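You operate a simulated robot arm through the tools that you are given. There is no shell and no other tool. Be economical: measure what you need, move in short steps, check, and stop when the job is done.

You run a simulated robot arm. Do the job below in one go: nothing can be reset, and whatever is moved stays where it is left.

JOB
Swap the yellow plug in the strip for the SHED cord.
Fine: its switch goes off first and on after; the pulled plug goes in the free rest.
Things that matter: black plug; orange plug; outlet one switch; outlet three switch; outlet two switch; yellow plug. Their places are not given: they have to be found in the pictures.

The check looks at the end state, three seconds after you hand in, the way a careful person would. Anything else that was tipped, shoved, dropped, spilled or broken makes it a failure.

ROBOT AND FRAMES
A 6-joint arm with a two-finger parallel gripper, fixed in place. Base frame: the origin is at the foot of the arm, x ahead of it, y to its left, z up. Lengths are in cm, angles in rad, forces in N, time in s.
With the tool pointing down near the work surface it reaches from about 14 to 58 cm from the base axis. Its first joint turns from -1.152 to 1.152 rad. Payload 2.1 kg.
Tool frame: the origin (TCP) lies between the finger pads and is the grasp point; the fingertips stand 3 cm ahead of it; z points along the fingers, y is the line along which they close. Largest opening 9.4 cm; finger width 2.8, thickness 1; the body of the gripper, 5 by 9.6 cm, starts 5.5 cm behind the TCP.
Orientation is that of the tool frame in the base frame, as a unit quaternion [x, y, z, w]. With the fingers straight down and closing along the base's y, the tool's x points along the base's -x, its y along +y and its z along -z.

CONTROLS
- The arm moves only by the tool move_arm. Its argument "targets" is one flat list of numbers, 7 for each row, row after row: the shift along the tool's x, y, z in cm, then the turn, a rotation vector about the tool's x, y, z in rad, then the finger opening in cm, from 0 to 9.4. In form: [x, y, z, rx, ry, rz, hand, x, y, z, rx, ry, rz, hand, ...]. A call has 1 to 12 rows; each row is the pose to reach, as a shift and turn from the pose commanded when the call began, along the tool's axes at that moment. Rows are played at 5 a second. More than 5 cm and 0.15 rad between two rows, or a gripper value outside its range, and nothing of the call is played. Where a pose cannot be reached the arm comes as near as it can. A force on the tool above 40 N (or 10 N above the force at the start of the call, whichever is more), or a blocked arm, ends the call early, and 0.2 s more pass. Each finger travels about 7.2 cm/s and halts on what it meets, pressing with about 45 N; the grip force reading is that of the motor and also rises with nothing between the fingers. The clock runs only during rows and for 0.2 s after the last one: add rows that repeat a pose to give the fingers time. It gives the time, the measured TCP pose, the force on the tool (base axes), the opening and the grip force at its end, in the units of the frame above (readings bear some noise), with the torque about the TCP (base axes, N m) and any sound that the robot's microphone picked up.
- Cameras (640 x 400 px; columns grow to the right, rows downward): "scene" is fixed at [4.82, -36.06, 49.26]; the picture's right is [0.86, -0.51, 0.00], its down [-0.28, -0.47, -0.83] and it looks along [0.42, 0.72, -0.55] (base axes); focal length 262 px, centre (320, 200). "wrist" rides on the gripper at [7.6, 1.4, -10.2] in the tool frame; the picture's right is [-0.18, 0.98, 0.00], its down [-0.75, -0.14, -0.64] and it looks along [-0.63, -0.12, 0.77] (tool axes); focal length 243 px, centre (320, 200).
- capture(camera): a new picture of that camera. The clock stands still meanwhile.
- point_at(camera, pixels): for up to 12 pixels [column, row] of the newest picture of that camera ("zoom" is the newest enlarged one), the place [x, y, z] in the base frame of the surface seen there, good to about 0.3 cm, but the place of the scene camera against the robot may be out by one fixed shift of up to 1.2 cm in any direction. The clock stands still meanwhile.
- enlarge(camera, box): a new picture of the part [left, top, right, bottom] of that camera's present view, enlarged. The clock stands still meanwhile.
- sign_off(): hands the job in; it is judged then, once.

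Keep the steps short. Do not move on a guess: measure, check each grasp and each placing, and mend mistakes. In all there are 80 turns and 46 pictures (those below and enlarged ones count). Leave the gripper open and the arm clear of the work at the hand-in unless told otherwise, and finish with a single line.

The tools are called after ">>>" as name(argument=value, ...) on one line, values as JSON. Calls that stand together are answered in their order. move_arm: Moves the arm, as the interface text tells. Its arguments: {"type":"object","properties":{"targets":{"type":"array"}},"required":["targets"]} The other tools are called the same way: capture (camera) takes a picture; point_at (camera, pixels) gives the place of the surface under pixels of a picture; enlarge (camera, box) takes an enlarged picture of a part of a camera's view; sign_off () hands the job in.

At the start:

```text
time: 0.0
position: [31.17, -9.05, 35.57]
tool_rot: [0.0, 1.0, 0.0, 0.0]
force: [-0.7, -0.5, -0.8]
wrist_torque: [0.0, 0.01, 0.04]
gripper_width: 9.41
grip_force: 0.0
```

scene: 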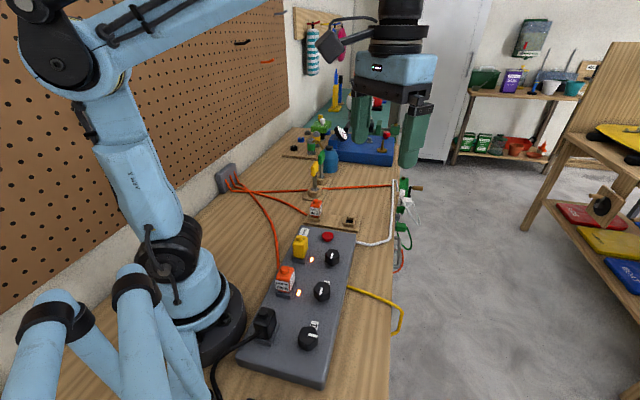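
wrist: 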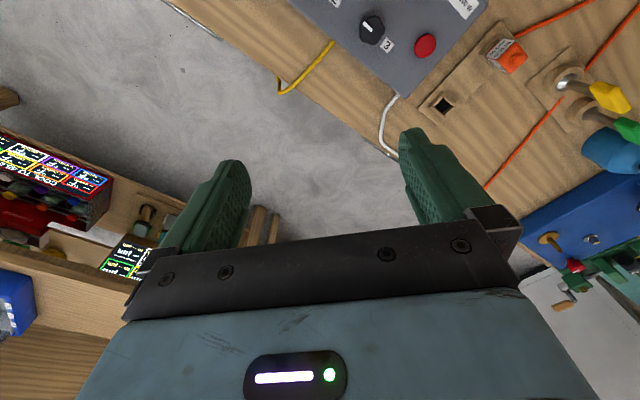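

I see a power strip with black, orange and yellow plugs, three rotary switches and a red button, and beyond it a rest board holding an orange plug and a free hole. I'll look closer first.

>>> enlarge(camera="scene", box=[230, 220, 370, 390])

>>> enlarge(camera="scene", box=[270, 170, 400, 250])

```text
2.35 times, centred on (300, 305) of scene
```

zoom: 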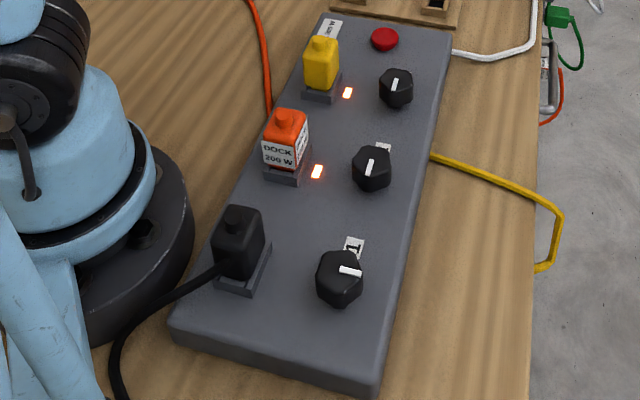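

```text
4.92 times, centred on (335, 210) of scene
```

zoom: 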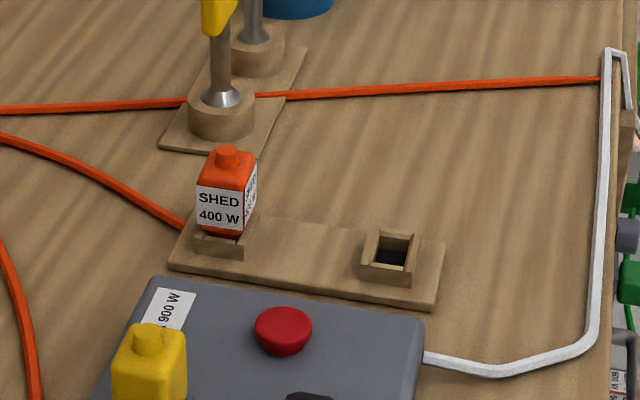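

The strip looks like three outlets with knobs numbered beside them. Next I measure places in the scene picture.

>>> capture(camera="scene")

>>> point_at(camera="scene", pixels=[[300, 238], [285, 271], [264, 313], [332, 257], [321, 291], [308, 338], [327, 237], [316, 201], [350, 220], [320, 388], [240, 360], [354, 236]])

>>> point_at(camera="wrist", pixels=[[371, 29], [426, 44], [442, 105], [513, 50], [398, 96]])

```text
41 pictures are left
```

scene: 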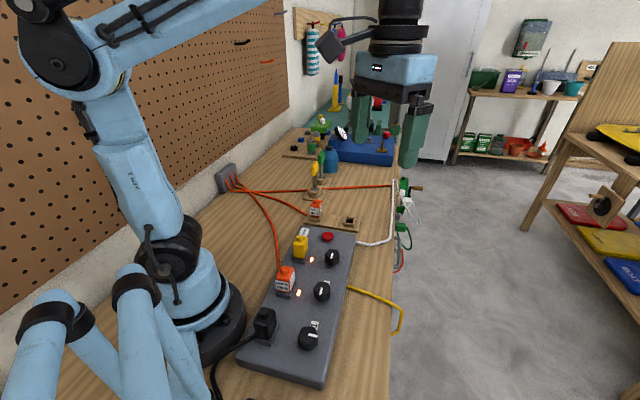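

```text
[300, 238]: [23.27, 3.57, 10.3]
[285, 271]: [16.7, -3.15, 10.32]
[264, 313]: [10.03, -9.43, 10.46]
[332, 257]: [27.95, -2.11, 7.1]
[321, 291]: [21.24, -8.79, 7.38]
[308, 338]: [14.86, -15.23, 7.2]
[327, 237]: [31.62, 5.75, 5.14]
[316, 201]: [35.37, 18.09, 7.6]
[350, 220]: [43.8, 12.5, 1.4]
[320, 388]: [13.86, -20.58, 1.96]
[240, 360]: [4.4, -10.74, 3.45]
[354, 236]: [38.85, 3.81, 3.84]
```

```text
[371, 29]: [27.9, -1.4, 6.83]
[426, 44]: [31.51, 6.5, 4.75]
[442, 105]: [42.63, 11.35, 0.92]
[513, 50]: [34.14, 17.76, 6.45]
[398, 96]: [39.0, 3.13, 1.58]
```

Strip axis runs at about 45° (black plug near [10,-9], yellow near [23,3.6]). I'll turn the tool 45° and move to view the strip along its axis with the wrist camera, staying high.

>>> move_arm(targets=[2.3, 0.17, 1.25, 0, 0, -0.131, 9.4, 4.7, 0.33, 2.5, 0, 0, -0.262, 9.4, 7, 0.5, 3.75, 0, 0, -0.393, 9.4, 9.3, 0.67, 5, 0, 0, -0.524, 9.4, 11.7, 0.83, 6.25, 0, 0, -0.654, 9.4, 14, 1, 7.5, 0, 0, -0.785, 9.4, 14, 1, 7.5, 0, 0, -0.785, 9.4])

>>> capture(camera="wrist")

```text
time: 1.6
position: [16.89, -8.01, 28.4]
tool_rot: [-0.384, 0.923, 0.0, 0.0]
force: [-0.1, 0.3, 0.4]
wrist_torque: [0.0, 0.01, 0.01]
gripper_width: 9.4
grip_force: 0.1
```

```text
40 pictures are left
```

wrist: 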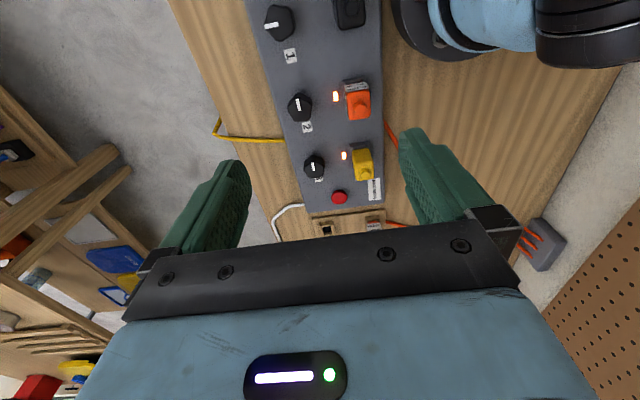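

The knobs are numbered 1, 2, 3 away from the arm, and the third sits by the yellow plug. I'll enlarge that view and measure plugs, knobs and rest.

>>> enlarge(camera="wrist", box=[250, 60, 410, 160])

>>> enlarge(camera="wrist", box=[280, 140, 410, 240])

>>> point_at(camera="wrist", pixels=[[362, 166], [361, 153], [358, 108], [314, 166], [301, 106], [279, 24], [339, 197], [327, 230], [376, 222], [310, 215], [383, 203], [345, 155]])

```text
4.00 times, centred on (330, 110) of wrist
```

zoom: 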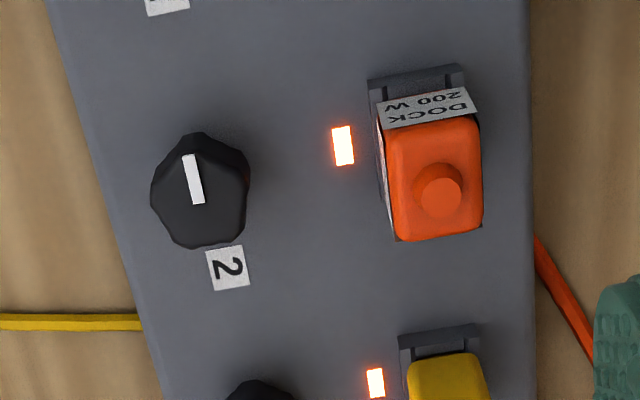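

```text
4.00 times, centred on (345, 190) of wrist
```

zoom: 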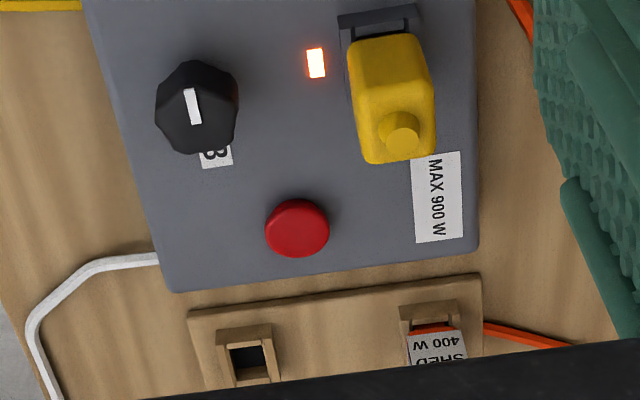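

```text
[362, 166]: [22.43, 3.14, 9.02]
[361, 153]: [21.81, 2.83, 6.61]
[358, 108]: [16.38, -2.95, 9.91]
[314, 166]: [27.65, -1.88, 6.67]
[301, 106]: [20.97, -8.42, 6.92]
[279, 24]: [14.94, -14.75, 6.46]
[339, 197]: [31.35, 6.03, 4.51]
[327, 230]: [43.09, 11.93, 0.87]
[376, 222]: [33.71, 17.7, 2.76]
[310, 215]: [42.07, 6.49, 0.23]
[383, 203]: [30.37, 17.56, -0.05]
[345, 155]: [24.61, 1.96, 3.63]
```

The rating is MAX 900 W; DOCK 200 + SHED 400 fits. Lamps 2 and 3 are lit. I'll look closely at the knob marks to learn the on and off directions.

>>> enlarge(camera="wrist", box=[255, 0, 335, 50])

>>> enlarge(camera="wrist", box=[290, 145, 340, 190])

>>> enlarge(camera="scene", box=[290, 230, 350, 270])

>>> enlarge(camera="scene", box=[280, 310, 340, 355])

```text
8.00 times, centred on (295, 25) of wrist
```

zoom: 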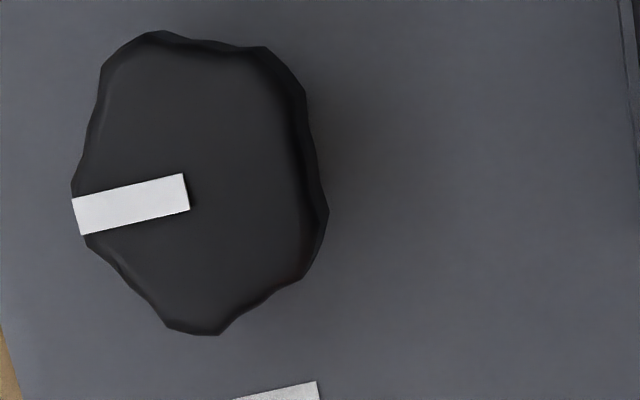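

```text
8.89 times, centred on (315, 168) of wrist
```

zoom: 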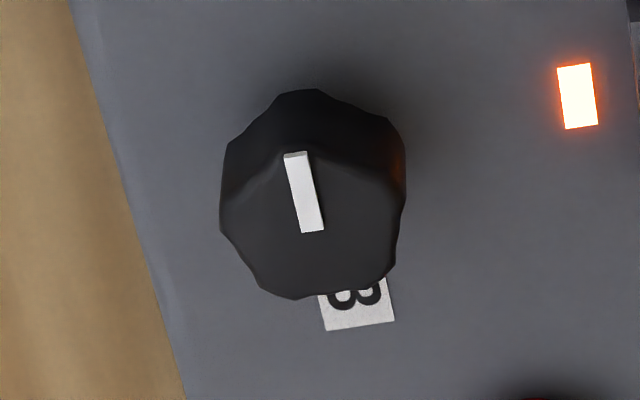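

```text
10.00 times, centred on (320, 250) of scene
```

zoom: 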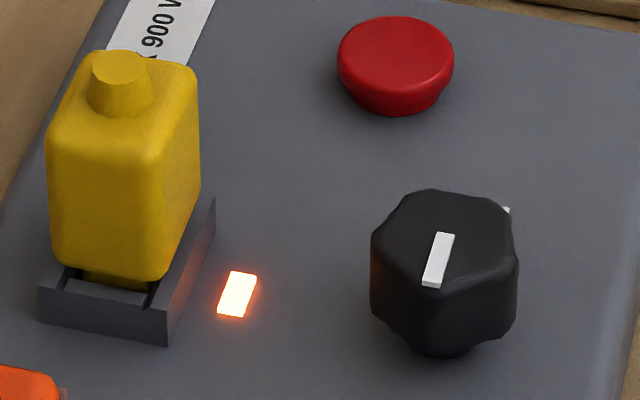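

```text
8.89 times, centred on (310, 332) of scene
```

zoom: 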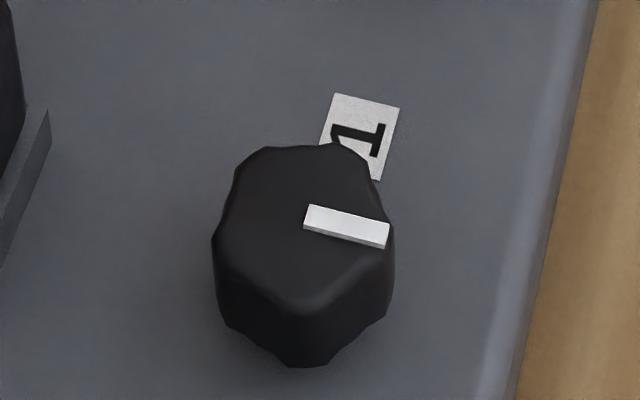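

Off (knob 1) points to the strip's outer edge; on (knobs 2 and 3) points back towards black, so turning 3 off is 90° anticlockwise from above. I go above knob 3 at z 18 with the tool turned to -45°, so the turn has room.

>>> move_arm(targets=[-1.07, -0.3, 0.95, 0, 0, 0.1428, 9.4, -2.15, -0.6, 1.9, 0, 0, 0.2856, 9.4, -3.2, -0.9, 2.8, 0, 0, 0.4284, 9.4, -4.3, -1.2, 3.8, 0, 0, 0.5712, 9.4, -5.4, -1.5, 4.7, 0, 0, 0.714, 9.4, -6.4, -1.8, 5.7, 0, 0, 0.8568, 9.4, -7.5, -2.1, 6.6, 0, 0, 0.9996, 9.4, -8.6, -2.4, 7.6, 0, 0, 1.1424, 9.4, -9.7, -2.7, 8.5, 0, 0, 1.2852, 9.4, -10.7, -3, 9.5, 0, 0, 1.428, 9.4, -11.8, -3.3, 10.4, 0, 0, 1.5708, 9.4, -11.8, -3.3, 10.4, 0, 0, 1.5708, 6])

>>> capture(camera="wrist")

```text
time: 4.2
position: [28.03, -2.23, 17.48]
tool_rot: [0.383, 0.924, -0.001, -0.001]
force: [0.2, 0.9, 0.0]
wrist_torque: [0.01, -0.01, -0.02]
gripper_width: 6.0
grip_force: 0.1
```

```text
33 pictures are left
```

wrist: 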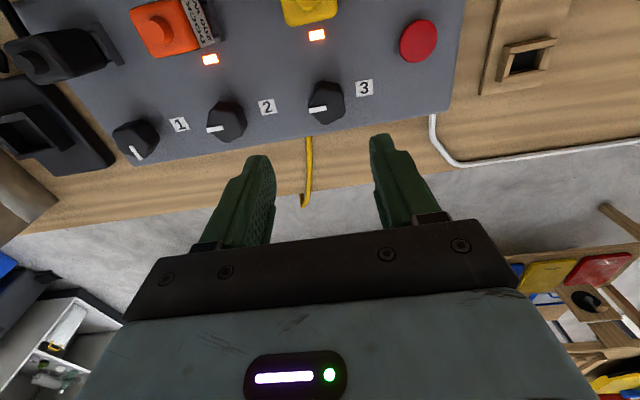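

Knob 3 top is centred near (326,107). I measure the knob, its edges and the strip edge to get position and angle.

>>> point_at(camera="wrist", pixels=[[326, 108], [314, 106], [340, 106], [326, 117], [226, 130], [216, 125], [160, 161], [448, 104], [300, 135], [400, 114]])

>>> enlarge(camera="wrist", box=[290, 70, 370, 130])

```text
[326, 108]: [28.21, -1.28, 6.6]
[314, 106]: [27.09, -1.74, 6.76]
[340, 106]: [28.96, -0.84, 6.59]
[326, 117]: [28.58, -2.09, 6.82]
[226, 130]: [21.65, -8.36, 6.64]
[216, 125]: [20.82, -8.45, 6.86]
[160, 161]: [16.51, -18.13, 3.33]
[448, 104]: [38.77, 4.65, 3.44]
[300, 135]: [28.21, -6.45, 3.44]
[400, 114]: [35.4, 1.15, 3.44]
```

```text
6.67 times, centred on (330, 100) of wrist
```

zoom: 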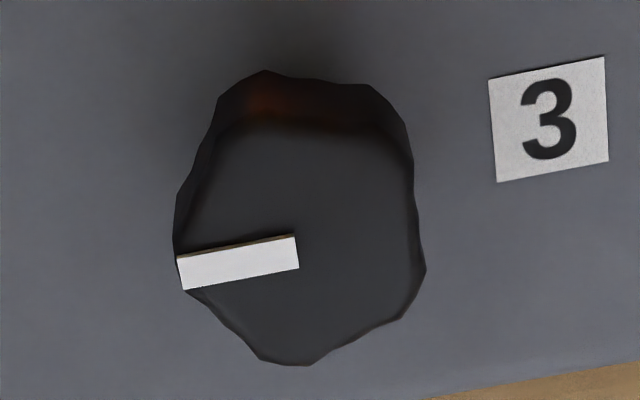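

Knob centre is about [28.15,-1.3], top z 6.7, strip top z 3.4. I centre over it and come down to tips just above it, opening 5, then look.

>>> move_arm(targets=[0.46, 0.74, 3, 0, 0, 0, 5, 0.46, 0.74, 6.3, 0, 0, 0, 5, 0.46, 0.74, 6.3, 0, 0, 0, 5])

>>> capture(camera="wrist")

```text
time: 5.0
position: [28.42, -1.24, 11.31]
tool_rot: [0.382, 0.924, 0.001, -0.001]
force: [0.3, 0.4, 0.3]
wrist_torque: [-0.01, 0.01, 0.01]
gripper_width: 4.99
grip_force: 0.0
```

```text
31 pictures are left
```

wrist: 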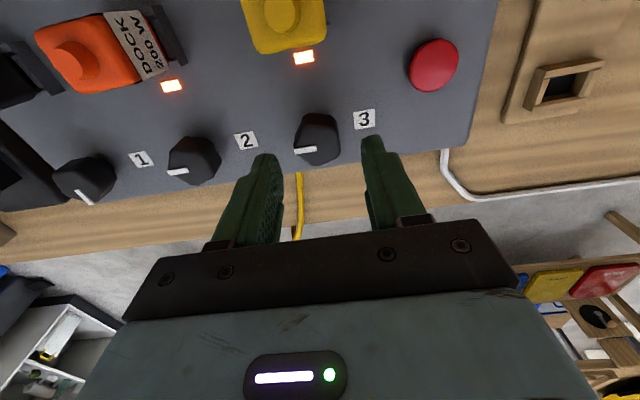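

The knob top is at (319,146), exactly below the TCP by calculation (320,147). Descend 4 cm and close.

>>> move_arm(targets=[0, 0, 2, 0, 0, 0, 5, 0, 0, 4, 0, 0, 0, 5, 0, 0, 4, 0, 0, 0, 2.5, 0, 0, 4, 0, 0, 0, 2.5, 0, 0, 4, 0, 0, 0, 2.5])

>>> capture(camera="wrist")

```text
time: 6.2
position: [28.31, -1.34, 7.14]
tool_rot: [0.384, 0.924, -0.002, -0.001]
force: [-7.1, -12.7, -4.1]
wrist_torque: [0.12, 0.76, 0.05]
gripper_width: 3.31
grip_force: 45.1
```

```text
30 pictures are left
```

wrist: 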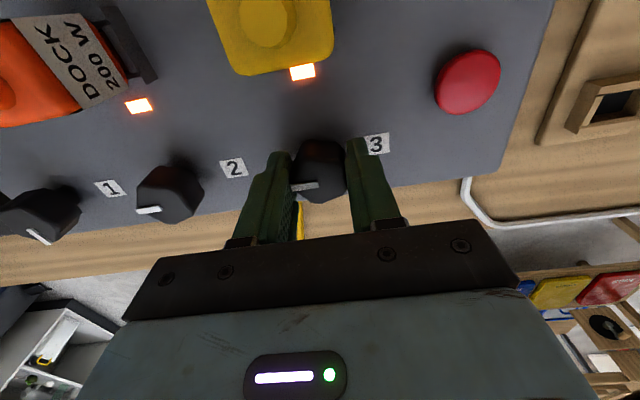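

The knob is held (width 3.31) with a small side load; I'll relieve it 0.2 cm and turn the tool 90° anticlockwise from above.

>>> move_arm(targets=[0, -0.2, 4, 0, 0, 0, 2.5])

```text
time: 6.5
position: [28.28, -1.33, 7.13]
tool_rot: [0.382, 0.924, -0.003, -0.004]
force: [-1.7, -1.6, 25.4]
wrist_torque: [0.72, 0.02, 0.04]
gripper_width: 3.32
grip_force: 44.4
stopped in row 1: the force on the tool passed its limit at 215 N (the readings are from after the stop); the commanded pose is now the measured one
```

My mistake: rows are relative to each call's start, so I commanded a further 4 cm down and it pressed on the strip before stopping at the same height. I ease up 0.1 cm and check for damage.

>>> move_arm(targets=[0, 0, -0.1, 0, 0, 0, 2.5, 0, 0, -0.1, 0, 0, 0, 2.5])

>>> capture(camera="scene")

```text
time: 7.0
position: [28.3, -1.35, 7.02]
tool_rot: [0.383, 0.924, -0.002, -0.001]
force: [10.6, 0.2, -15.0]
wrist_torque: [1.08, 0.28, 0.03]
gripper_width: 3.32
grip_force: 44.6
```

```text
29 pictures are left
```

scene: 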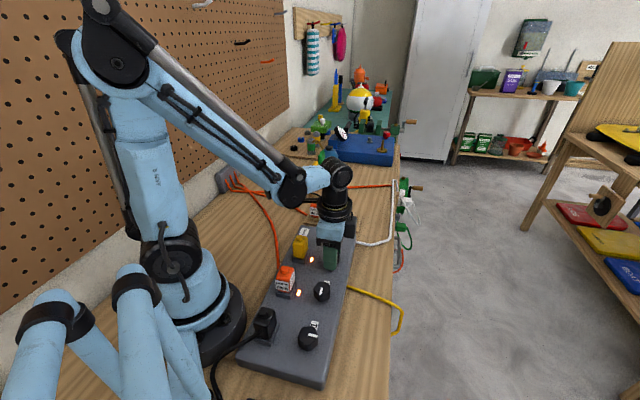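

Nothing moved. I release, lift slightly to a clean height, and regrip to shed the stray load.

>>> move_arm(targets=[0, 0, 0, 0, 0, 0, 5, 0, 0, -0.2, 0, 0, 0, 5, 0, 0, -0.2, 0, 0, 0, 5])

>>> move_arm(targets=[0, 0, 0, 0, 0, 0, 2.8, 0, 0, 0, 0, 0, 0, 2.8, 0, 0, 0, 0, 0, 0, 2.8])

```text
time: 7.8
position: [28.26, -1.47, 7.26]
tool_rot: [0.382, 0.924, -0.003, -0.003]
force: [0.6, -0.1, 0.5]
wrist_torque: [0.02, -0.01, -0.02]
gripper_width: 5.01
grip_force: 0.1
```

```text
time: 8.7
position: [28.25, -1.41, 7.23]
tool_rot: [0.383, 0.924, -0.003, -0.003]
force: [5.5, 6.4, -4.1]
wrist_torque: [0.56, -0.66, -0.03]
gripper_width: 3.3
grip_force: 45.0
```

Gripped with little load. Now turn 90° anticlockwise from above (tool rz negative).

>>> move_arm(targets=[0, 0, 0, 0, 0, -0.1428, 2.8, 0, 0, 0, 0, 0, -0.2856, 2.8, 0, 0, 0, 0, 0, -0.4284, 2.8, 0, 0, 0, 0, 0, -0.5712, 2.8, 0, 0, 0, 0, 0, -0.714, 2.8, 0, 0, 0, 0, 0, -0.8568, 2.8, 0, 0, 0, 0, 0, -0.9996, 2.8, 0, 0, 0, 0, 0, -1.1424, 2.8, 0, 0, 0, 0, 0, -1.2852, 2.8, 0, 0, 0, 0, 0, -1.428, 2.8, 0, 0, 0, 0, 0, -1.5708, 2.8, 0, 0, 0, 0, 0, -1.5708, 2.8])

>>> capture(camera="wrist")

```text
time: 10.8
position: [28.35, -1.54, 7.26]
tool_rot: [-0.296, 0.955, -0.001, -0.006]
force: [1.0, 0.6, -6.0]
wrist_torque: [-0.02, 0.09, -0.02]
gripper_width: 3.27
grip_force: 44.8
stopped in row 10: the force on the tool passed its limit at 42 N (the readings are from after the stop); the commanded pose is now the measured one
```

```text
28 pictures are left
```

wrist: 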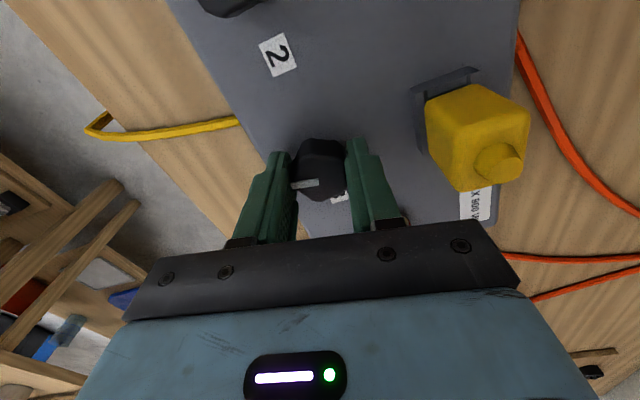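

Turned about 80°, then a 42 N sideload stopped it. I finish the remaining 10° gently, then release.

>>> move_arm(targets=[0, 0, 0, 0, 0, -0.06, 2.8, 0, 0, 0, 0, 0, -0.12, 2.8, 0, 0, 0, 0, 0, -0.18, 2.8, 0, 0, 0, 0, 0, -0.18, 2.8])

>>> move_arm(targets=[0, 0, 0, 0, 0, 0, 5, 0, 0, 0, 0, 0, 0, 5, 0, 0, -4, 0, 0, 0, 5, 0, 0, -8, 0, 0, 0, 5, 0, 0, -8, 0, 0, 0, 6])

>>> capture(camera="wrist")

```text
time: 11.8
position: [28.2, -1.52, 7.25]
tool_rot: [-0.381, 0.924, 0.0, -0.004]
force: [16.4, 11.4, -4.3]
wrist_torque: [-0.67, 0.33, -0.01]
gripper_width: 3.29
grip_force: 44.6
```

```text
time: 13.0
position: [28.38, -1.41, 15.28]
tool_rot: [-0.38, 0.925, 0.001, -0.005]
force: [0.2, 0.5, 0.5]
wrist_torque: [0.02, 0.02, -0.03]
gripper_width: 6.01
grip_force: 0.0
```

```text
27 pictures are left
```

wrist: 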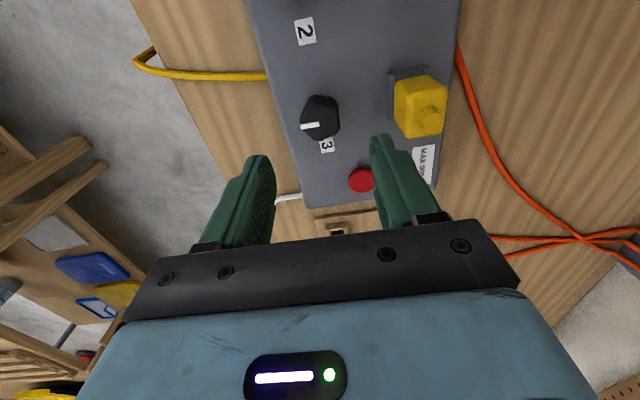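

Knob 3 now points to the outer edge and its lamp is out: off. Now the yellow plug: enlarge and measure.

>>> enlarge(camera="wrist", box=[370, 50, 470, 150])

>>> point_at(camera="wrist", pixels=[[430, 117], [398, 78], [440, 84], [442, 128], [406, 133], [392, 80], [408, 72], [392, 100], [336, 231], [362, 181], [449, 100]])

```text
4.00 times, centred on (420, 100) of wrist
```

zoom: 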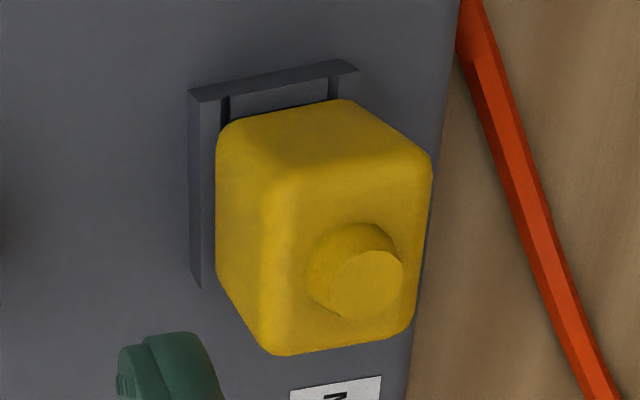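

```text
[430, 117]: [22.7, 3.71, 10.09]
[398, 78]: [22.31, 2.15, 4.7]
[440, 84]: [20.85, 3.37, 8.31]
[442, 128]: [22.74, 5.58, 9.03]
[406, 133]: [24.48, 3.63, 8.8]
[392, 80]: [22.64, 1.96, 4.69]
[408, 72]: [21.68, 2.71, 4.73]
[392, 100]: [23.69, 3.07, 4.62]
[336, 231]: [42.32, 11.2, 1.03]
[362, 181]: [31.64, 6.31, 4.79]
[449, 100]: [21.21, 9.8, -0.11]
```

Plug body spans z 4.7–9.1, stub to 10.1, centre about [22.7,3.7], about 2.5 cm wide. I move above it at the same height, and look.

>>> move_arm(targets=[0.1, 2.5, 0, 0, 0, -0.015, 6, 0.2, 5, 0, 0, 0, -0.015, 6, 0.28, 7.57, 0, 0, 0, -0.015, 6, 0.28, 7.57, 0, 0, 0, -0.015, 6])

>>> capture(camera="wrist")

```text
time: 14.0
position: [22.88, 3.58, 15.46]
tool_rot: [-0.387, 0.922, -0.001, -0.005]
force: [-0.4, 0.4, -0.6]
wrist_torque: [0.0, 0.01, -0.01]
gripper_width: 6.0
grip_force: 0.2
```

```text
25 pictures are left
```

wrist: 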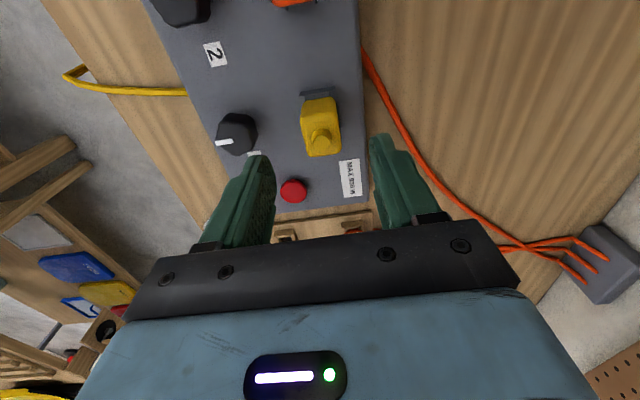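

The stub sits at (320,138), in line with the fingers. Descend 7.2 cm (tips just over the rim) and close.

>>> move_arm(targets=[0.15, 0, 2.5, 0, 0, 0, 6, 0.15, 0, 5, 0, 0, 0, 6, 0.15, 0, 7.2, 0, 0, 0, 6, 0.15, 0, 7.2, 0, 0, 0, 6, 0.15, 0, 7.2, 0, 0, 0, 2, 0.15, 0, 7.2, 0, 0, 0, 2, 0.15, 0, 7.2, 0, 0, 0, 2, 0.15, 0, 7.2, 0, 0, 0, 2])

>>> capture(camera="wrist")

```text
time: 15.8
position: [22.51, 3.51, 8.23]
tool_rot: [-0.388, 0.922, 0.0, -0.005]
force: [0.0, -0.2, 0.1]
wrist_torque: [0.0, -0.03, 0.0]
gripper_width: 3.15
grip_force: 45.0
```

```text
24 pictures are left
```

wrist: 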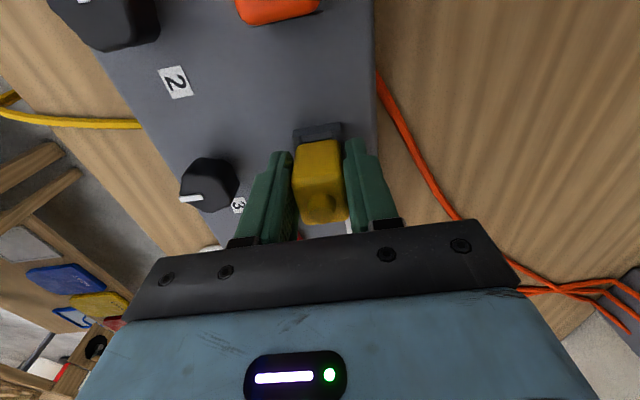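

The plug is held squarely (width 3.15, no side load). Pull straight up.

>>> move_arm(targets=[0, 0, -0.5, 0, 0, 0, 2, 0, 0, -1, 0, 0, 0, 2, 0, 0, -2, 0, 0, 0, 2, 0, 0, -4, 0, 0, 0, 2, 0, 0, -7, 0, 0, 0, 2, 0, 0, -10, 0, 0, 0, 2, 0, 0, -10, 0, 0, 0, 2])

>>> capture(camera="wrist")

```text
time: 17.4
position: [22.42, 3.62, 18.46]
tool_rot: [-0.388, 0.922, 0.0, -0.004]
force: [0.8, -0.2, 0.4]
wrist_torque: [0.04, -0.01, 0.01]
gripper_width: 3.14
grip_force: 44.6
```

```text
23 pictures are left
```

wrist: 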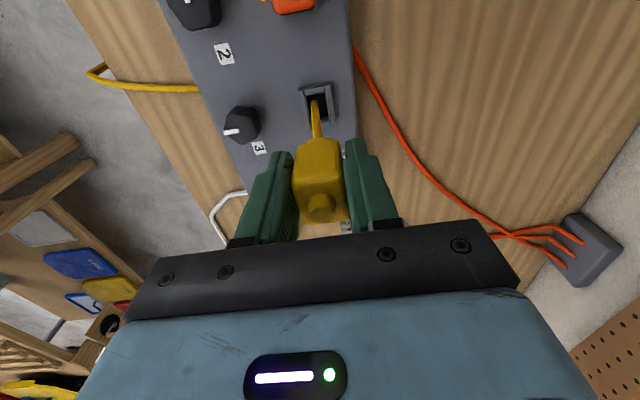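

The plug is out; something yellow hangs below it at (316,115). I enlarge to see.

>>> enlarge(camera="wrist", box=[280, 70, 360, 150])

>>> enlarge(camera="scene", box=[260, 170, 400, 310])

>>> point_at(camera="wrist", pixels=[[314, 105], [316, 115], [318, 130], [318, 210], [302, 90], [332, 86], [335, 122], [305, 120], [322, 112]])

```text
5.00 times, centred on (320, 110) of wrist
```

zoom: 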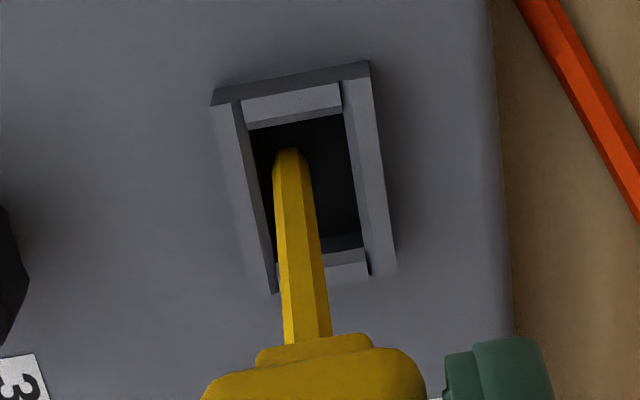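

```text
2.86 times, centred on (330, 240) of scene
```

zoom: 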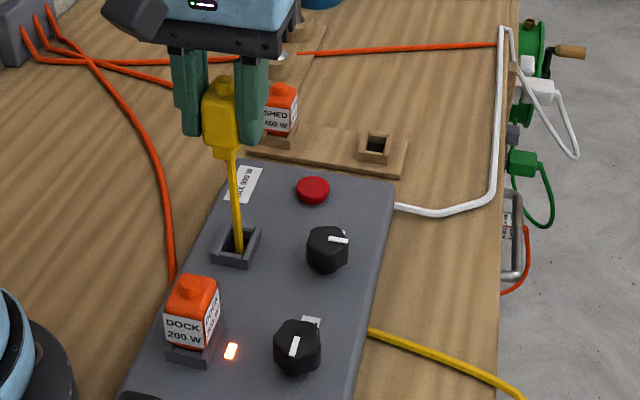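

```text
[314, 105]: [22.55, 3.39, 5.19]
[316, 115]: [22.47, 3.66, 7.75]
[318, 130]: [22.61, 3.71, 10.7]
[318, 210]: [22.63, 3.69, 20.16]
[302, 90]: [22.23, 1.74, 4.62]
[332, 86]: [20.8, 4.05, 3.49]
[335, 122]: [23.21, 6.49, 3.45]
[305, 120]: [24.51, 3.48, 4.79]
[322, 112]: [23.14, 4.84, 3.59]
```

The yellow thing is the plug's cord; nothing is pulling (force near 0). The free rest's mouth is near [42.6,11.5]. I carry the plug above it at this height and watch the force.

>>> move_arm(targets=[-2.5, -1.1, 0, 0, 0, 0, 2, -5, -2.2, 0, 0, 0, 0, 2, -7.5, -3.4, 0, 0, 0, 0, 2, -10, -4.5, 0, 0, 0, 0, 2, -12.5, -5.6, 0, 0, 0, 0, 2, -15, -6.8, 0, 0, 0, 0, 2, -17.5, -7.9, 0, 0, 0, 0, 2, -19.7, -8.9, 0, 0, 0, 0, 2, -19.7, -8.9, 0, 0, 0, 0, 2])

>>> capture(camera="wrist")

```text
time: 19.4
position: [42.63, 11.65, 18.1]
tool_rot: [-0.387, 0.922, 0.0, -0.004]
force: [-0.2, -0.3, -1.0]
wrist_torque: [0.01, 0.0, 0.02]
gripper_width: 3.13
grip_force: 44.9
```

```text
20 pictures are left
```

wrist: 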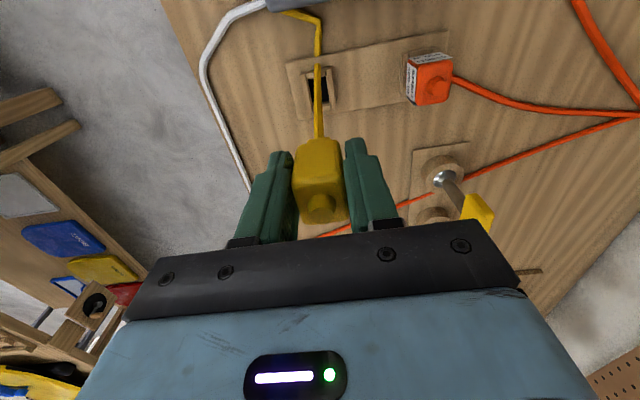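

The cord trails freely. I enlarge the rest around (320,90) and measure its rim and board edges.

>>> enlarge(camera="wrist", box=[280, 40, 380, 130])

>>> point_at(camera="wrist", pixels=[[310, 70], [332, 68], [336, 112], [308, 82], [311, 108], [333, 88], [289, 64], [450, 35], [300, 120], [430, 85], [412, 62], [444, 62]])

```text
4.44 times, centred on (330, 85) of wrist
```

zoom: 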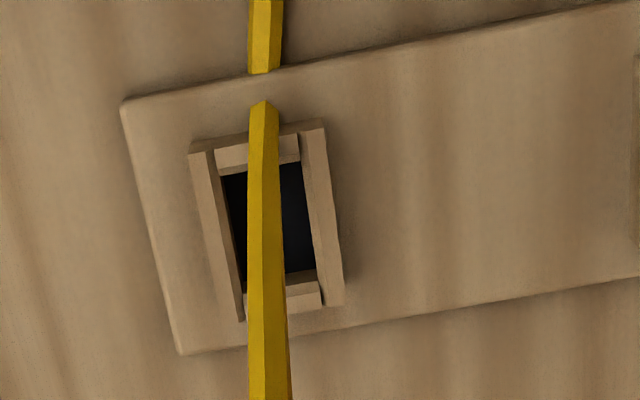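

```text
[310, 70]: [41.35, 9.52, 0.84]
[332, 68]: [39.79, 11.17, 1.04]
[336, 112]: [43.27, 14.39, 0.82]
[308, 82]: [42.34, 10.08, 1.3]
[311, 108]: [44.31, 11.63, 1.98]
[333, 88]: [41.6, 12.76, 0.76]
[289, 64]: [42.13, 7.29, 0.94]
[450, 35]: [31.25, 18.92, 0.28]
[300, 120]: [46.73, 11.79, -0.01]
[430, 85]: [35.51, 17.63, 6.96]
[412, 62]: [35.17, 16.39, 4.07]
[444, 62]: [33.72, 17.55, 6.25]
```

I measure rim bars and board edges on the enlarged picture.

>>> point_at(camera="zoom", pixels=[[202, 170], [227, 290], [310, 140], [334, 280], [228, 155], [289, 145], [303, 290], [135, 110], [600, 16], [185, 345], [600, 278], [150, 225]])

```text
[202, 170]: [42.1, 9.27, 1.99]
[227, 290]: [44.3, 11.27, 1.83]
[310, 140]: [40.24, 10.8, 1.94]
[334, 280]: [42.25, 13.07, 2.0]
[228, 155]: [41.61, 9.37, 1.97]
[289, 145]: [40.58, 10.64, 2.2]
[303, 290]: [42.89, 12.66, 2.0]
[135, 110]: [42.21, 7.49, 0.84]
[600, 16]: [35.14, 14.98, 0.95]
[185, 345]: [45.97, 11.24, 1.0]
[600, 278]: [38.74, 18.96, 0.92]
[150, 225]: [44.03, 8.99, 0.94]
```

Rim centre ≈ [42.2,11.15], rim top z≈2.0, board z≈0.95. Now read the held plug's stub and faces in the same frame.

>>> point_at(camera="wrist", pixels=[[318, 210], [320, 206], [300, 160], [340, 157], [298, 185], [344, 180]])

```text
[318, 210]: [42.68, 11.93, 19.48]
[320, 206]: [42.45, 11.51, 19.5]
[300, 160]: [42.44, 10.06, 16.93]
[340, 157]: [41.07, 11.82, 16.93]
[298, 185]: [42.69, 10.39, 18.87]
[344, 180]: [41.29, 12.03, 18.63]
```

Plug centre ≈ [42.55,11.7]; I shift (-0.35,-0.55), rotate slightly to the board, and descend 9.5 cm to just above the rim to check.

>>> move_arm(targets=[0.64, -0.14, 0, 0, 0, 0.015, 2, 0.64, -0.14, 3.5, 0, 0, 0.015, 2, 0.64, -0.14, 7, 0, 0, 0.015, 2, 0.64, -0.14, 9.5, 0, 0, 0.015, 2, 0.64, -0.14, 9.5, 0, 0, 0.015, 2])

>>> enlarge(camera="wrist", box=[260, 90, 380, 240])

>>> enlarge(camera="scene", box=[300, 170, 400, 240])

```text
time: 20.6
position: [42.52, 11.01, 8.49]
tool_rot: [-0.381, 0.925, 0.0, -0.005]
force: [-0.3, 0.5, -0.6]
wrist_torque: [-0.02, 0.0, 0.01]
gripper_width: 3.16
grip_force: 44.8
```

```text
2.67 times, centred on (320, 165) of wrist
```

zoom: 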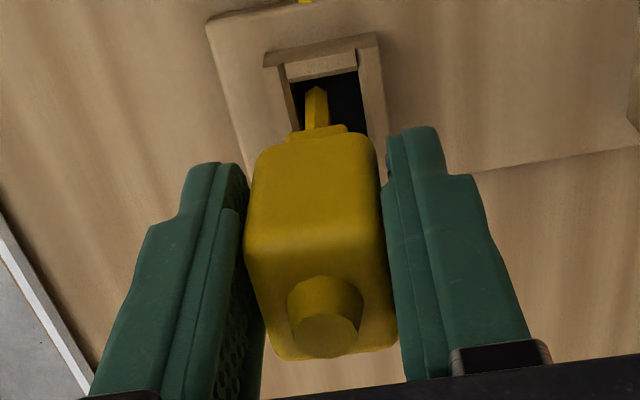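

```text
5.71 times, centred on (350, 205) of scene
```

zoom: 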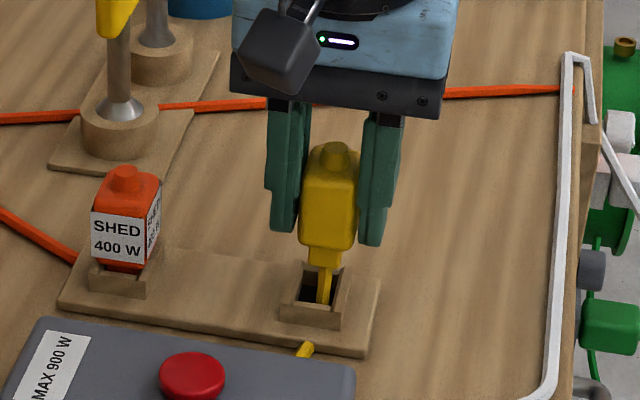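

The plug is just above the mouth, seemingly slightly to one side. I enlarge again and measure rim and plug base.

>>> enlarge(camera="wrist", box=[290, 95, 370, 165])

```text
5.71 times, centred on (330, 130) of wrist
```

zoom: 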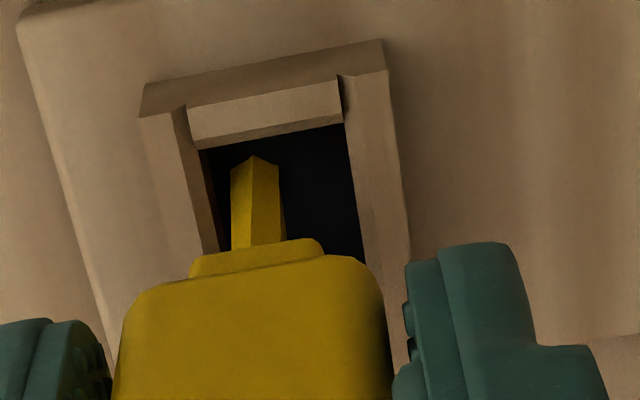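

>>> point_at(camera="zoom", pixels=[[150, 130], [190, 235], [172, 180], [362, 90], [372, 180], [382, 250], [265, 100], [205, 270], [315, 252], [260, 262], [150, 320], [360, 300]])

```text
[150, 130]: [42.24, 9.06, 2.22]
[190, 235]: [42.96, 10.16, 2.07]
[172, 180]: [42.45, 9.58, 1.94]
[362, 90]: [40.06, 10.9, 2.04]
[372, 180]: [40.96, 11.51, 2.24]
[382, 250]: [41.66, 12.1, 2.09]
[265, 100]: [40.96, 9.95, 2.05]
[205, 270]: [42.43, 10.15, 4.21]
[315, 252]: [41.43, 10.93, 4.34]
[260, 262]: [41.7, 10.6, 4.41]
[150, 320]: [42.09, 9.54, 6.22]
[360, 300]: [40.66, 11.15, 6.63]
```

Sideways it is within 0.1 cm. To settle the fore-aft position, I take a new picture and measure the plug's top edges and stub.

>>> enlarge(camera="wrist", box=[285, 160, 355, 230])

>>> point_at(camera="zoom", pixels=[[320, 120], [320, 200], [320, 250], [320, 300], [320, 340], [320, 360], [320, 380], [250, 380], [420, 370], [230, 330], [430, 320], [320, 50]])

```text
5.71 times, centred on (320, 195) of wrist
```

zoom: 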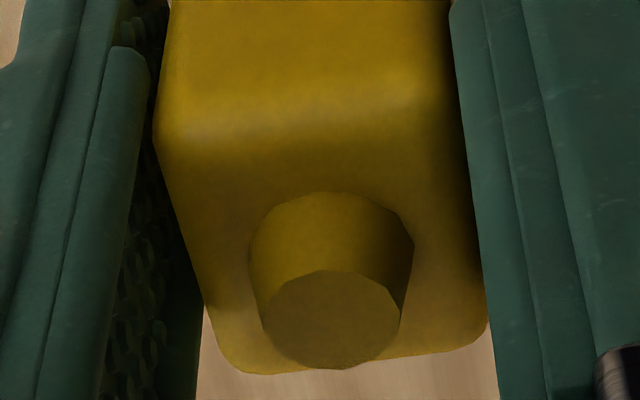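

```text
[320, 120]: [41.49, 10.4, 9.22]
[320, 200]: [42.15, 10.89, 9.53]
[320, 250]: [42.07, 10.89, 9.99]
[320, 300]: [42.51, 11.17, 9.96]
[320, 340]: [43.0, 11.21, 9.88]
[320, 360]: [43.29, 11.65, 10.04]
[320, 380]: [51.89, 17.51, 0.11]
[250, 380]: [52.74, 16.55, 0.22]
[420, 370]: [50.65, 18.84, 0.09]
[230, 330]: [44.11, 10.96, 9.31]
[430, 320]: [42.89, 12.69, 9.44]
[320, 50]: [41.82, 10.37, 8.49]
```

Plug centre is about 0.4 cm too far along the strip axis compared with the mouth. I correct that and lower 1.8 cm, watching the force.

>>> move_arm(targets=[0.4, 0, 0, 0, 0, 0, 2, 0.4, 0, 0.6, 0, 0, 0, 2, 0.4, 0, 1.2, 0, 0, 0, 2, 0.4, 0, 1.8, 0, 0, 0, 2, 0.4, 0, 1.8, 0, 0, 0, 2])

```text
time: 21.8
position: [42.1, 10.54, 6.84]
tool_rot: [-0.38, 0.925, 0.0, -0.006]
force: [-0.8, 0.6, 9.4]
wrist_torque: [0.07, -0.12, 0.02]
gripper_width: 3.15
grip_force: 44.9
stopped in row 5: the force on the tool passed its limit at 42 N (the readings are from after the stop); the commanded pose is now the measured one
```

Contact at TCP z 6.8, about 1.3 cm above the seated height: the base is touching the rim. I lift 0.4 and look.

>>> move_arm(targets=[0, 0, -0.4, 0, 0, 0, 2, 0, 0, -0.4, 0, 0, 0, 2])

>>> enlarge(camera="wrist", box=[290, 105, 360, 165])

>>> enlarge(camera="scene", box=[335, 195, 375, 230])

```text
time: 22.4
position: [42.18, 10.43, 7.02]
tool_rot: [-0.38, 0.925, 0.0, -0.006]
force: [-0.5, 0.1, -1.0]
wrist_torque: [0.01, -0.02, -0.01]
gripper_width: 3.14
grip_force: 45.6
```

```text
6.67 times, centred on (325, 135) of wrist
```

zoom: 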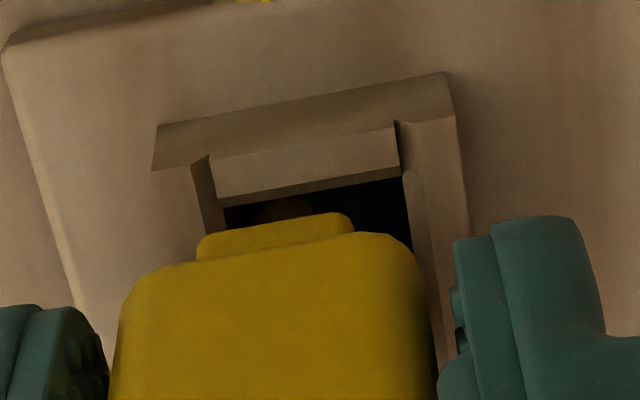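

```text
11.43 times, centred on (355, 212) of scene
```

zoom: 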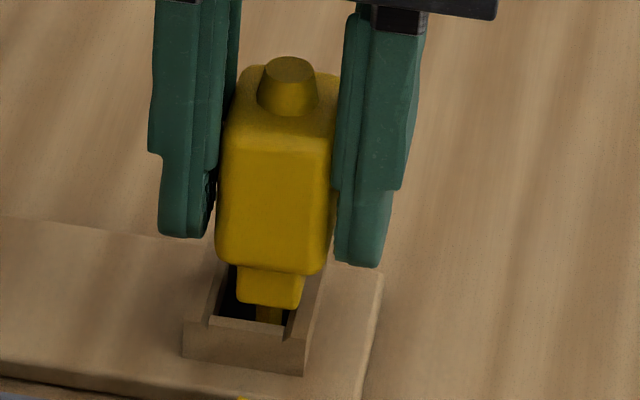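

Base is about 0.3 cm off toward the outer side of the mouth (scene: gap on the left only). I shift +0.32 along tool y, +0.1 tool x, and lower gently.

>>> move_arm(targets=[0.1, 0.32, 0, 0, 0, 0, 2, 0.1, 0.32, 0.3, 0, 0, 0, 2, 0.1, 0.32, 0.6, 0, 0, 0, 2, 0.1, 0.32, 0.9, 0, 0, 0, 2, 0.1, 0.32, 1.2, 0, 0, 0, 2, 0.1, 0.32, 1.2, 0, 0, 0, 2])

```text
time: 23.8
position: [41.95, 10.85, 5.85]
tool_rot: [-0.381, 0.925, 0.001, -0.004]
force: [8.9, 10.8, 4.7]
wrist_torque: [0.46, -0.38, 0.03]
gripper_width: 3.12
grip_force: 44.7
```

It is in the mouth (z 5.85) with a 14 N push along +axis. I ease 0.12 cm that way and press on to seat.

>>> move_arm(targets=[-0.12, 0, 0, 0, 0, 0, 2, -0.12, 0, 0.2, 0, 0, 0, 2, -0.12, 0, 0.4, 0, 0, 0, 2, -0.12, 0, 0.6, 0, 0, 0, 2, -0.12, 0, 0.6, 0, 0, 0, 2])

>>> enlarge(camera="scene", box=[325, 185, 385, 235])

```text
time: 24.7
position: [42.02, 10.76, 5.47]
tool_rot: [-0.38, 0.925, 0.001, -0.006]
force: [2.4, 0.9, 10.0]
wrist_torque: [-0.04, 0.0, 0.06]
gripper_width: 3.17
grip_force: 45.0
stopped in row 4: the force on the tool passed its limit at 41 N (the readings are from after the stop); the commanded pose is now the measured one
```

```text
8.00 times, centred on (355, 210) of scene
```

zoom: 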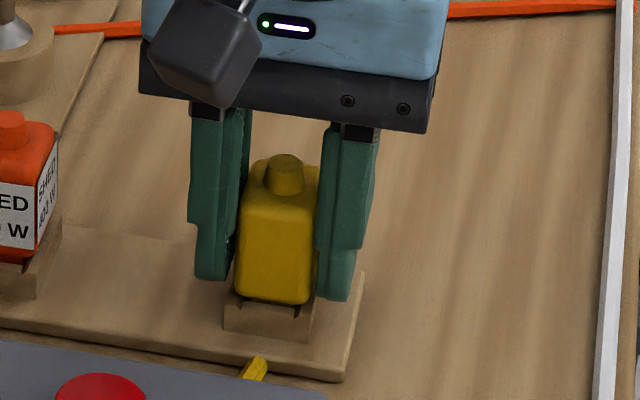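

The yellow plug is seated in the free rest (z 5.47, shoulder on rim). Release and rise.

>>> move_arm(targets=[0, 0, 0, 0, 0, 0, 5, 0, 0, 0, 0, 0, 0, 5, 0, 0, -2, 0, 0, 0, 5, 0, 0, -6, 0, 0, 0, 5, 0, 0, -10, 0, 0, 0, 6, 0, 0, -10, 0, 0, 0, 6])

```text
time: 26.1
position: [41.65, 10.72, 15.47]
tool_rot: [-0.38, 0.925, 0.0, -0.006]
force: [-0.2, -0.2, 0.1]
wrist_torque: [0.01, -0.02, -0.01]
gripper_width: 6.0
grip_force: 0.0
```

Released. Before going to SHED I look for the standing tools beyond it and for where its cord leaves.

>>> capture(camera="wrist")

>>> enlarge(camera="scene", box=[285, 130, 375, 240])

```text
11 pictures are left
```

wrist: 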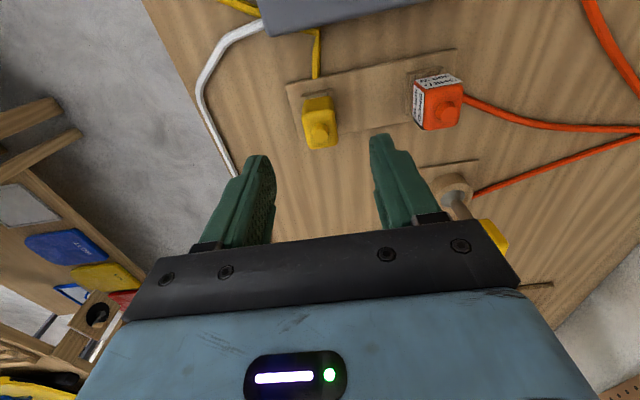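

```text
3.64 times, centred on (330, 185) of scene
```

zoom: 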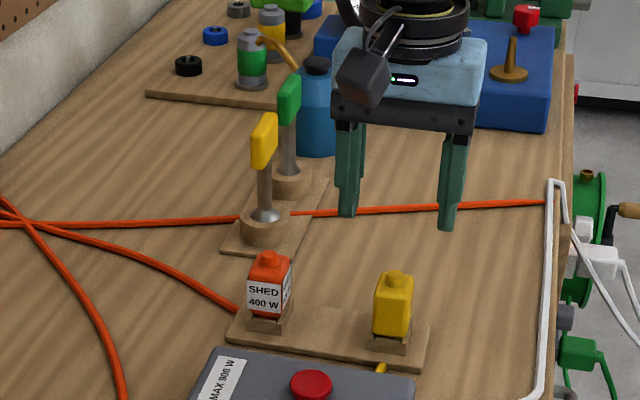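

SHED's cord lies low on the bench on the wall side, so the same tool heading works. I measure SHED and the yellow-handled tool.

>>> point_at(camera="zoom", pixels=[[262, 125], [265, 150], [264, 195], [262, 235], [268, 258], [396, 278]])

>>> point_at(camera="wrist", pixels=[[444, 113], [458, 105], [425, 128], [459, 122], [318, 138], [330, 103], [418, 90], [462, 80], [411, 80], [320, 130], [448, 108], [325, 125]])

```text
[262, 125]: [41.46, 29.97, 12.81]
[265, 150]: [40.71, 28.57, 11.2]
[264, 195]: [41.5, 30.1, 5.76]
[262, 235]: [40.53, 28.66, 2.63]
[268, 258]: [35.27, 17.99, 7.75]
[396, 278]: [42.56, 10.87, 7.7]
```

```text
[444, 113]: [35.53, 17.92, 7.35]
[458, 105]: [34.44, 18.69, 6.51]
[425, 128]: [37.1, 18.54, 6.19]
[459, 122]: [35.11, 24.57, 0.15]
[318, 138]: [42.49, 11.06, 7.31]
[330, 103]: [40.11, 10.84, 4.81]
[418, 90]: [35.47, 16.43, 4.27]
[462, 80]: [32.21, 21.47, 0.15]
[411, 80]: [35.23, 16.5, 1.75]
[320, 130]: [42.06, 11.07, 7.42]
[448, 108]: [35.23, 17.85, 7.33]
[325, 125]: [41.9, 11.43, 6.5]
```

Yellow-handled tool is 12 cm beyond: clear. SHED is 10 cm along tool y from the yellow plug. I move there at this height and look.

>>> move_arm(targets=[0, 3.3, 0, 0, 0, 0, 6, 0, 6.6, 0, 0, 0, 0, 6, 0, 10, 0, 0, 0, 0, 6, 0, 10, 0, 0, 0, 0, 6])

>>> capture(camera="wrist")

```text
time: 27.1
position: [34.56, 17.63, 15.26]
tool_rot: [-0.38, 0.925, 0.001, -0.006]
force: [-0.6, -0.9, -0.1]
wrist_torque: [0.0, -0.03, 0.0]
gripper_width: 5.98
grip_force: 0.1
```

```text
9 pictures are left
```

wrist: 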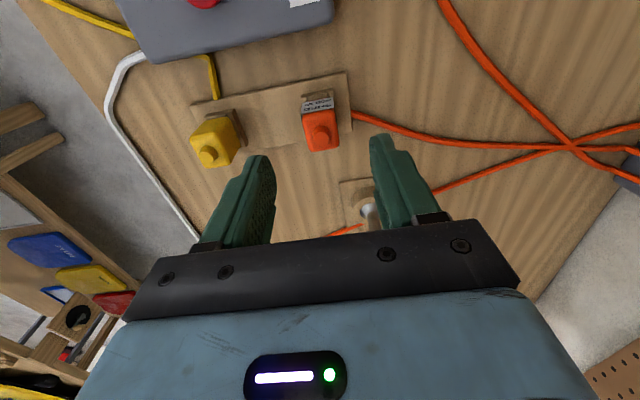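

SHED stub is at (322,135), matching the yellow plug's appearance under the hand. Descend 9.9 cm and close.

>>> move_arm(targets=[0, 0, 3.5, 0, 0, 0, 6, 0, 0, 7, 0, 0, 0, 6, 0, 0, 9, 0, 0, 0, 6, 0, 0, 9.9, 0, 0, 0, 6, 0, 0, 9.9, 0, 0, 0, 6, 0, 0, 9.9, 0, 0, 0, 2, 0, 0, 9.9, 0, 0, 0, 2, 0, 0, 9.9, 0, 0, 0, 2, 0, 0, 9.9, 0, 0, 0, 2])

```text
time: 29.1
position: [34.76, 17.67, 5.54]
tool_rot: [-0.381, 0.925, 0.0, -0.007]
force: [0.1, -0.3, -0.3]
wrist_torque: [-0.02, 0.06, -0.02]
gripper_width: 3.11
grip_force: 44.8
```

SHED is held (3.11 wide, no load). Pull straight up 13 cm.

>>> move_arm(targets=[0, 0, -0.5, 0, 0, 0, 2, 0, 0, -1, 0, 0, 0, 2, 0, 0, -2, 0, 0, 0, 2, 0, 0, -5, 0, 0, 0, 2, 0, 0, -9, 0, 0, 0, 2, 0, 0, -13, 0, 0, 0, 2, 0, 0, -13, 0, 0, 0, 2])

```text
time: 30.7
position: [34.41, 17.82, 18.66]
tool_rot: [-0.38, 0.925, 0.001, -0.006]
force: [-0.2, 0.7, 0.3]
wrist_torque: [-0.01, 0.01, 0.03]
gripper_width: 3.13
grip_force: 45.1
```

Out cleanly. Carry it over outlet 3 (the hand's pose when yellow was pulled was about [22.47,3.57]), adding 1° for the strip's heading.

>>> move_arm(targets=[3.1, -0.26, 0, 0, 0, 0, 2, 6.2, -0.52, 0, 0, 0, 0, 2, 9.3, -0.78, 0, 0, 0, 0, 2, 12.4, -1.04, 0, 0, 0, 0, 2, 15.5, -1.3, 0, 0, 0, -0.01, 2, 18.55, -1.55, 0, 0, 0, -0.018, 2, 18.55, -1.55, 0, 0, 0, -0.018, 2])

>>> move_arm(targets=[0, 0, 3, 0, 0, 0, 2, 0, 0, 7, 0, 0, 0, 2, 0, 0, 7, 0, 0, 0, 2])

>>> enlarge(camera="wrist", box=[280, 95, 370, 165])

```text
time: 32.3
position: [22.8, 3.74, 18.77]
tool_rot: [-0.39, 0.921, 0.001, -0.006]
force: [0.0, -0.1, -0.1]
wrist_torque: [-0.02, 0.01, 0.0]
gripper_width: 3.13
grip_force: 44.8
```

```text
time: 33.1
position: [22.68, 4.03, 11.95]
tool_rot: [-0.388, 0.921, 0.0, -0.006]
force: [-0.2, 0.4, -0.7]
wrist_torque: [-0.01, 0.0, 0.02]
gripper_width: 3.11
grip_force: 44.8
```

```text
5.71 times, centred on (325, 130) of wrist
```

zoom: 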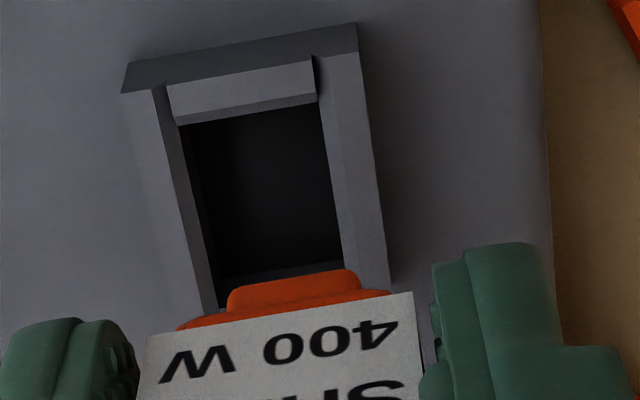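

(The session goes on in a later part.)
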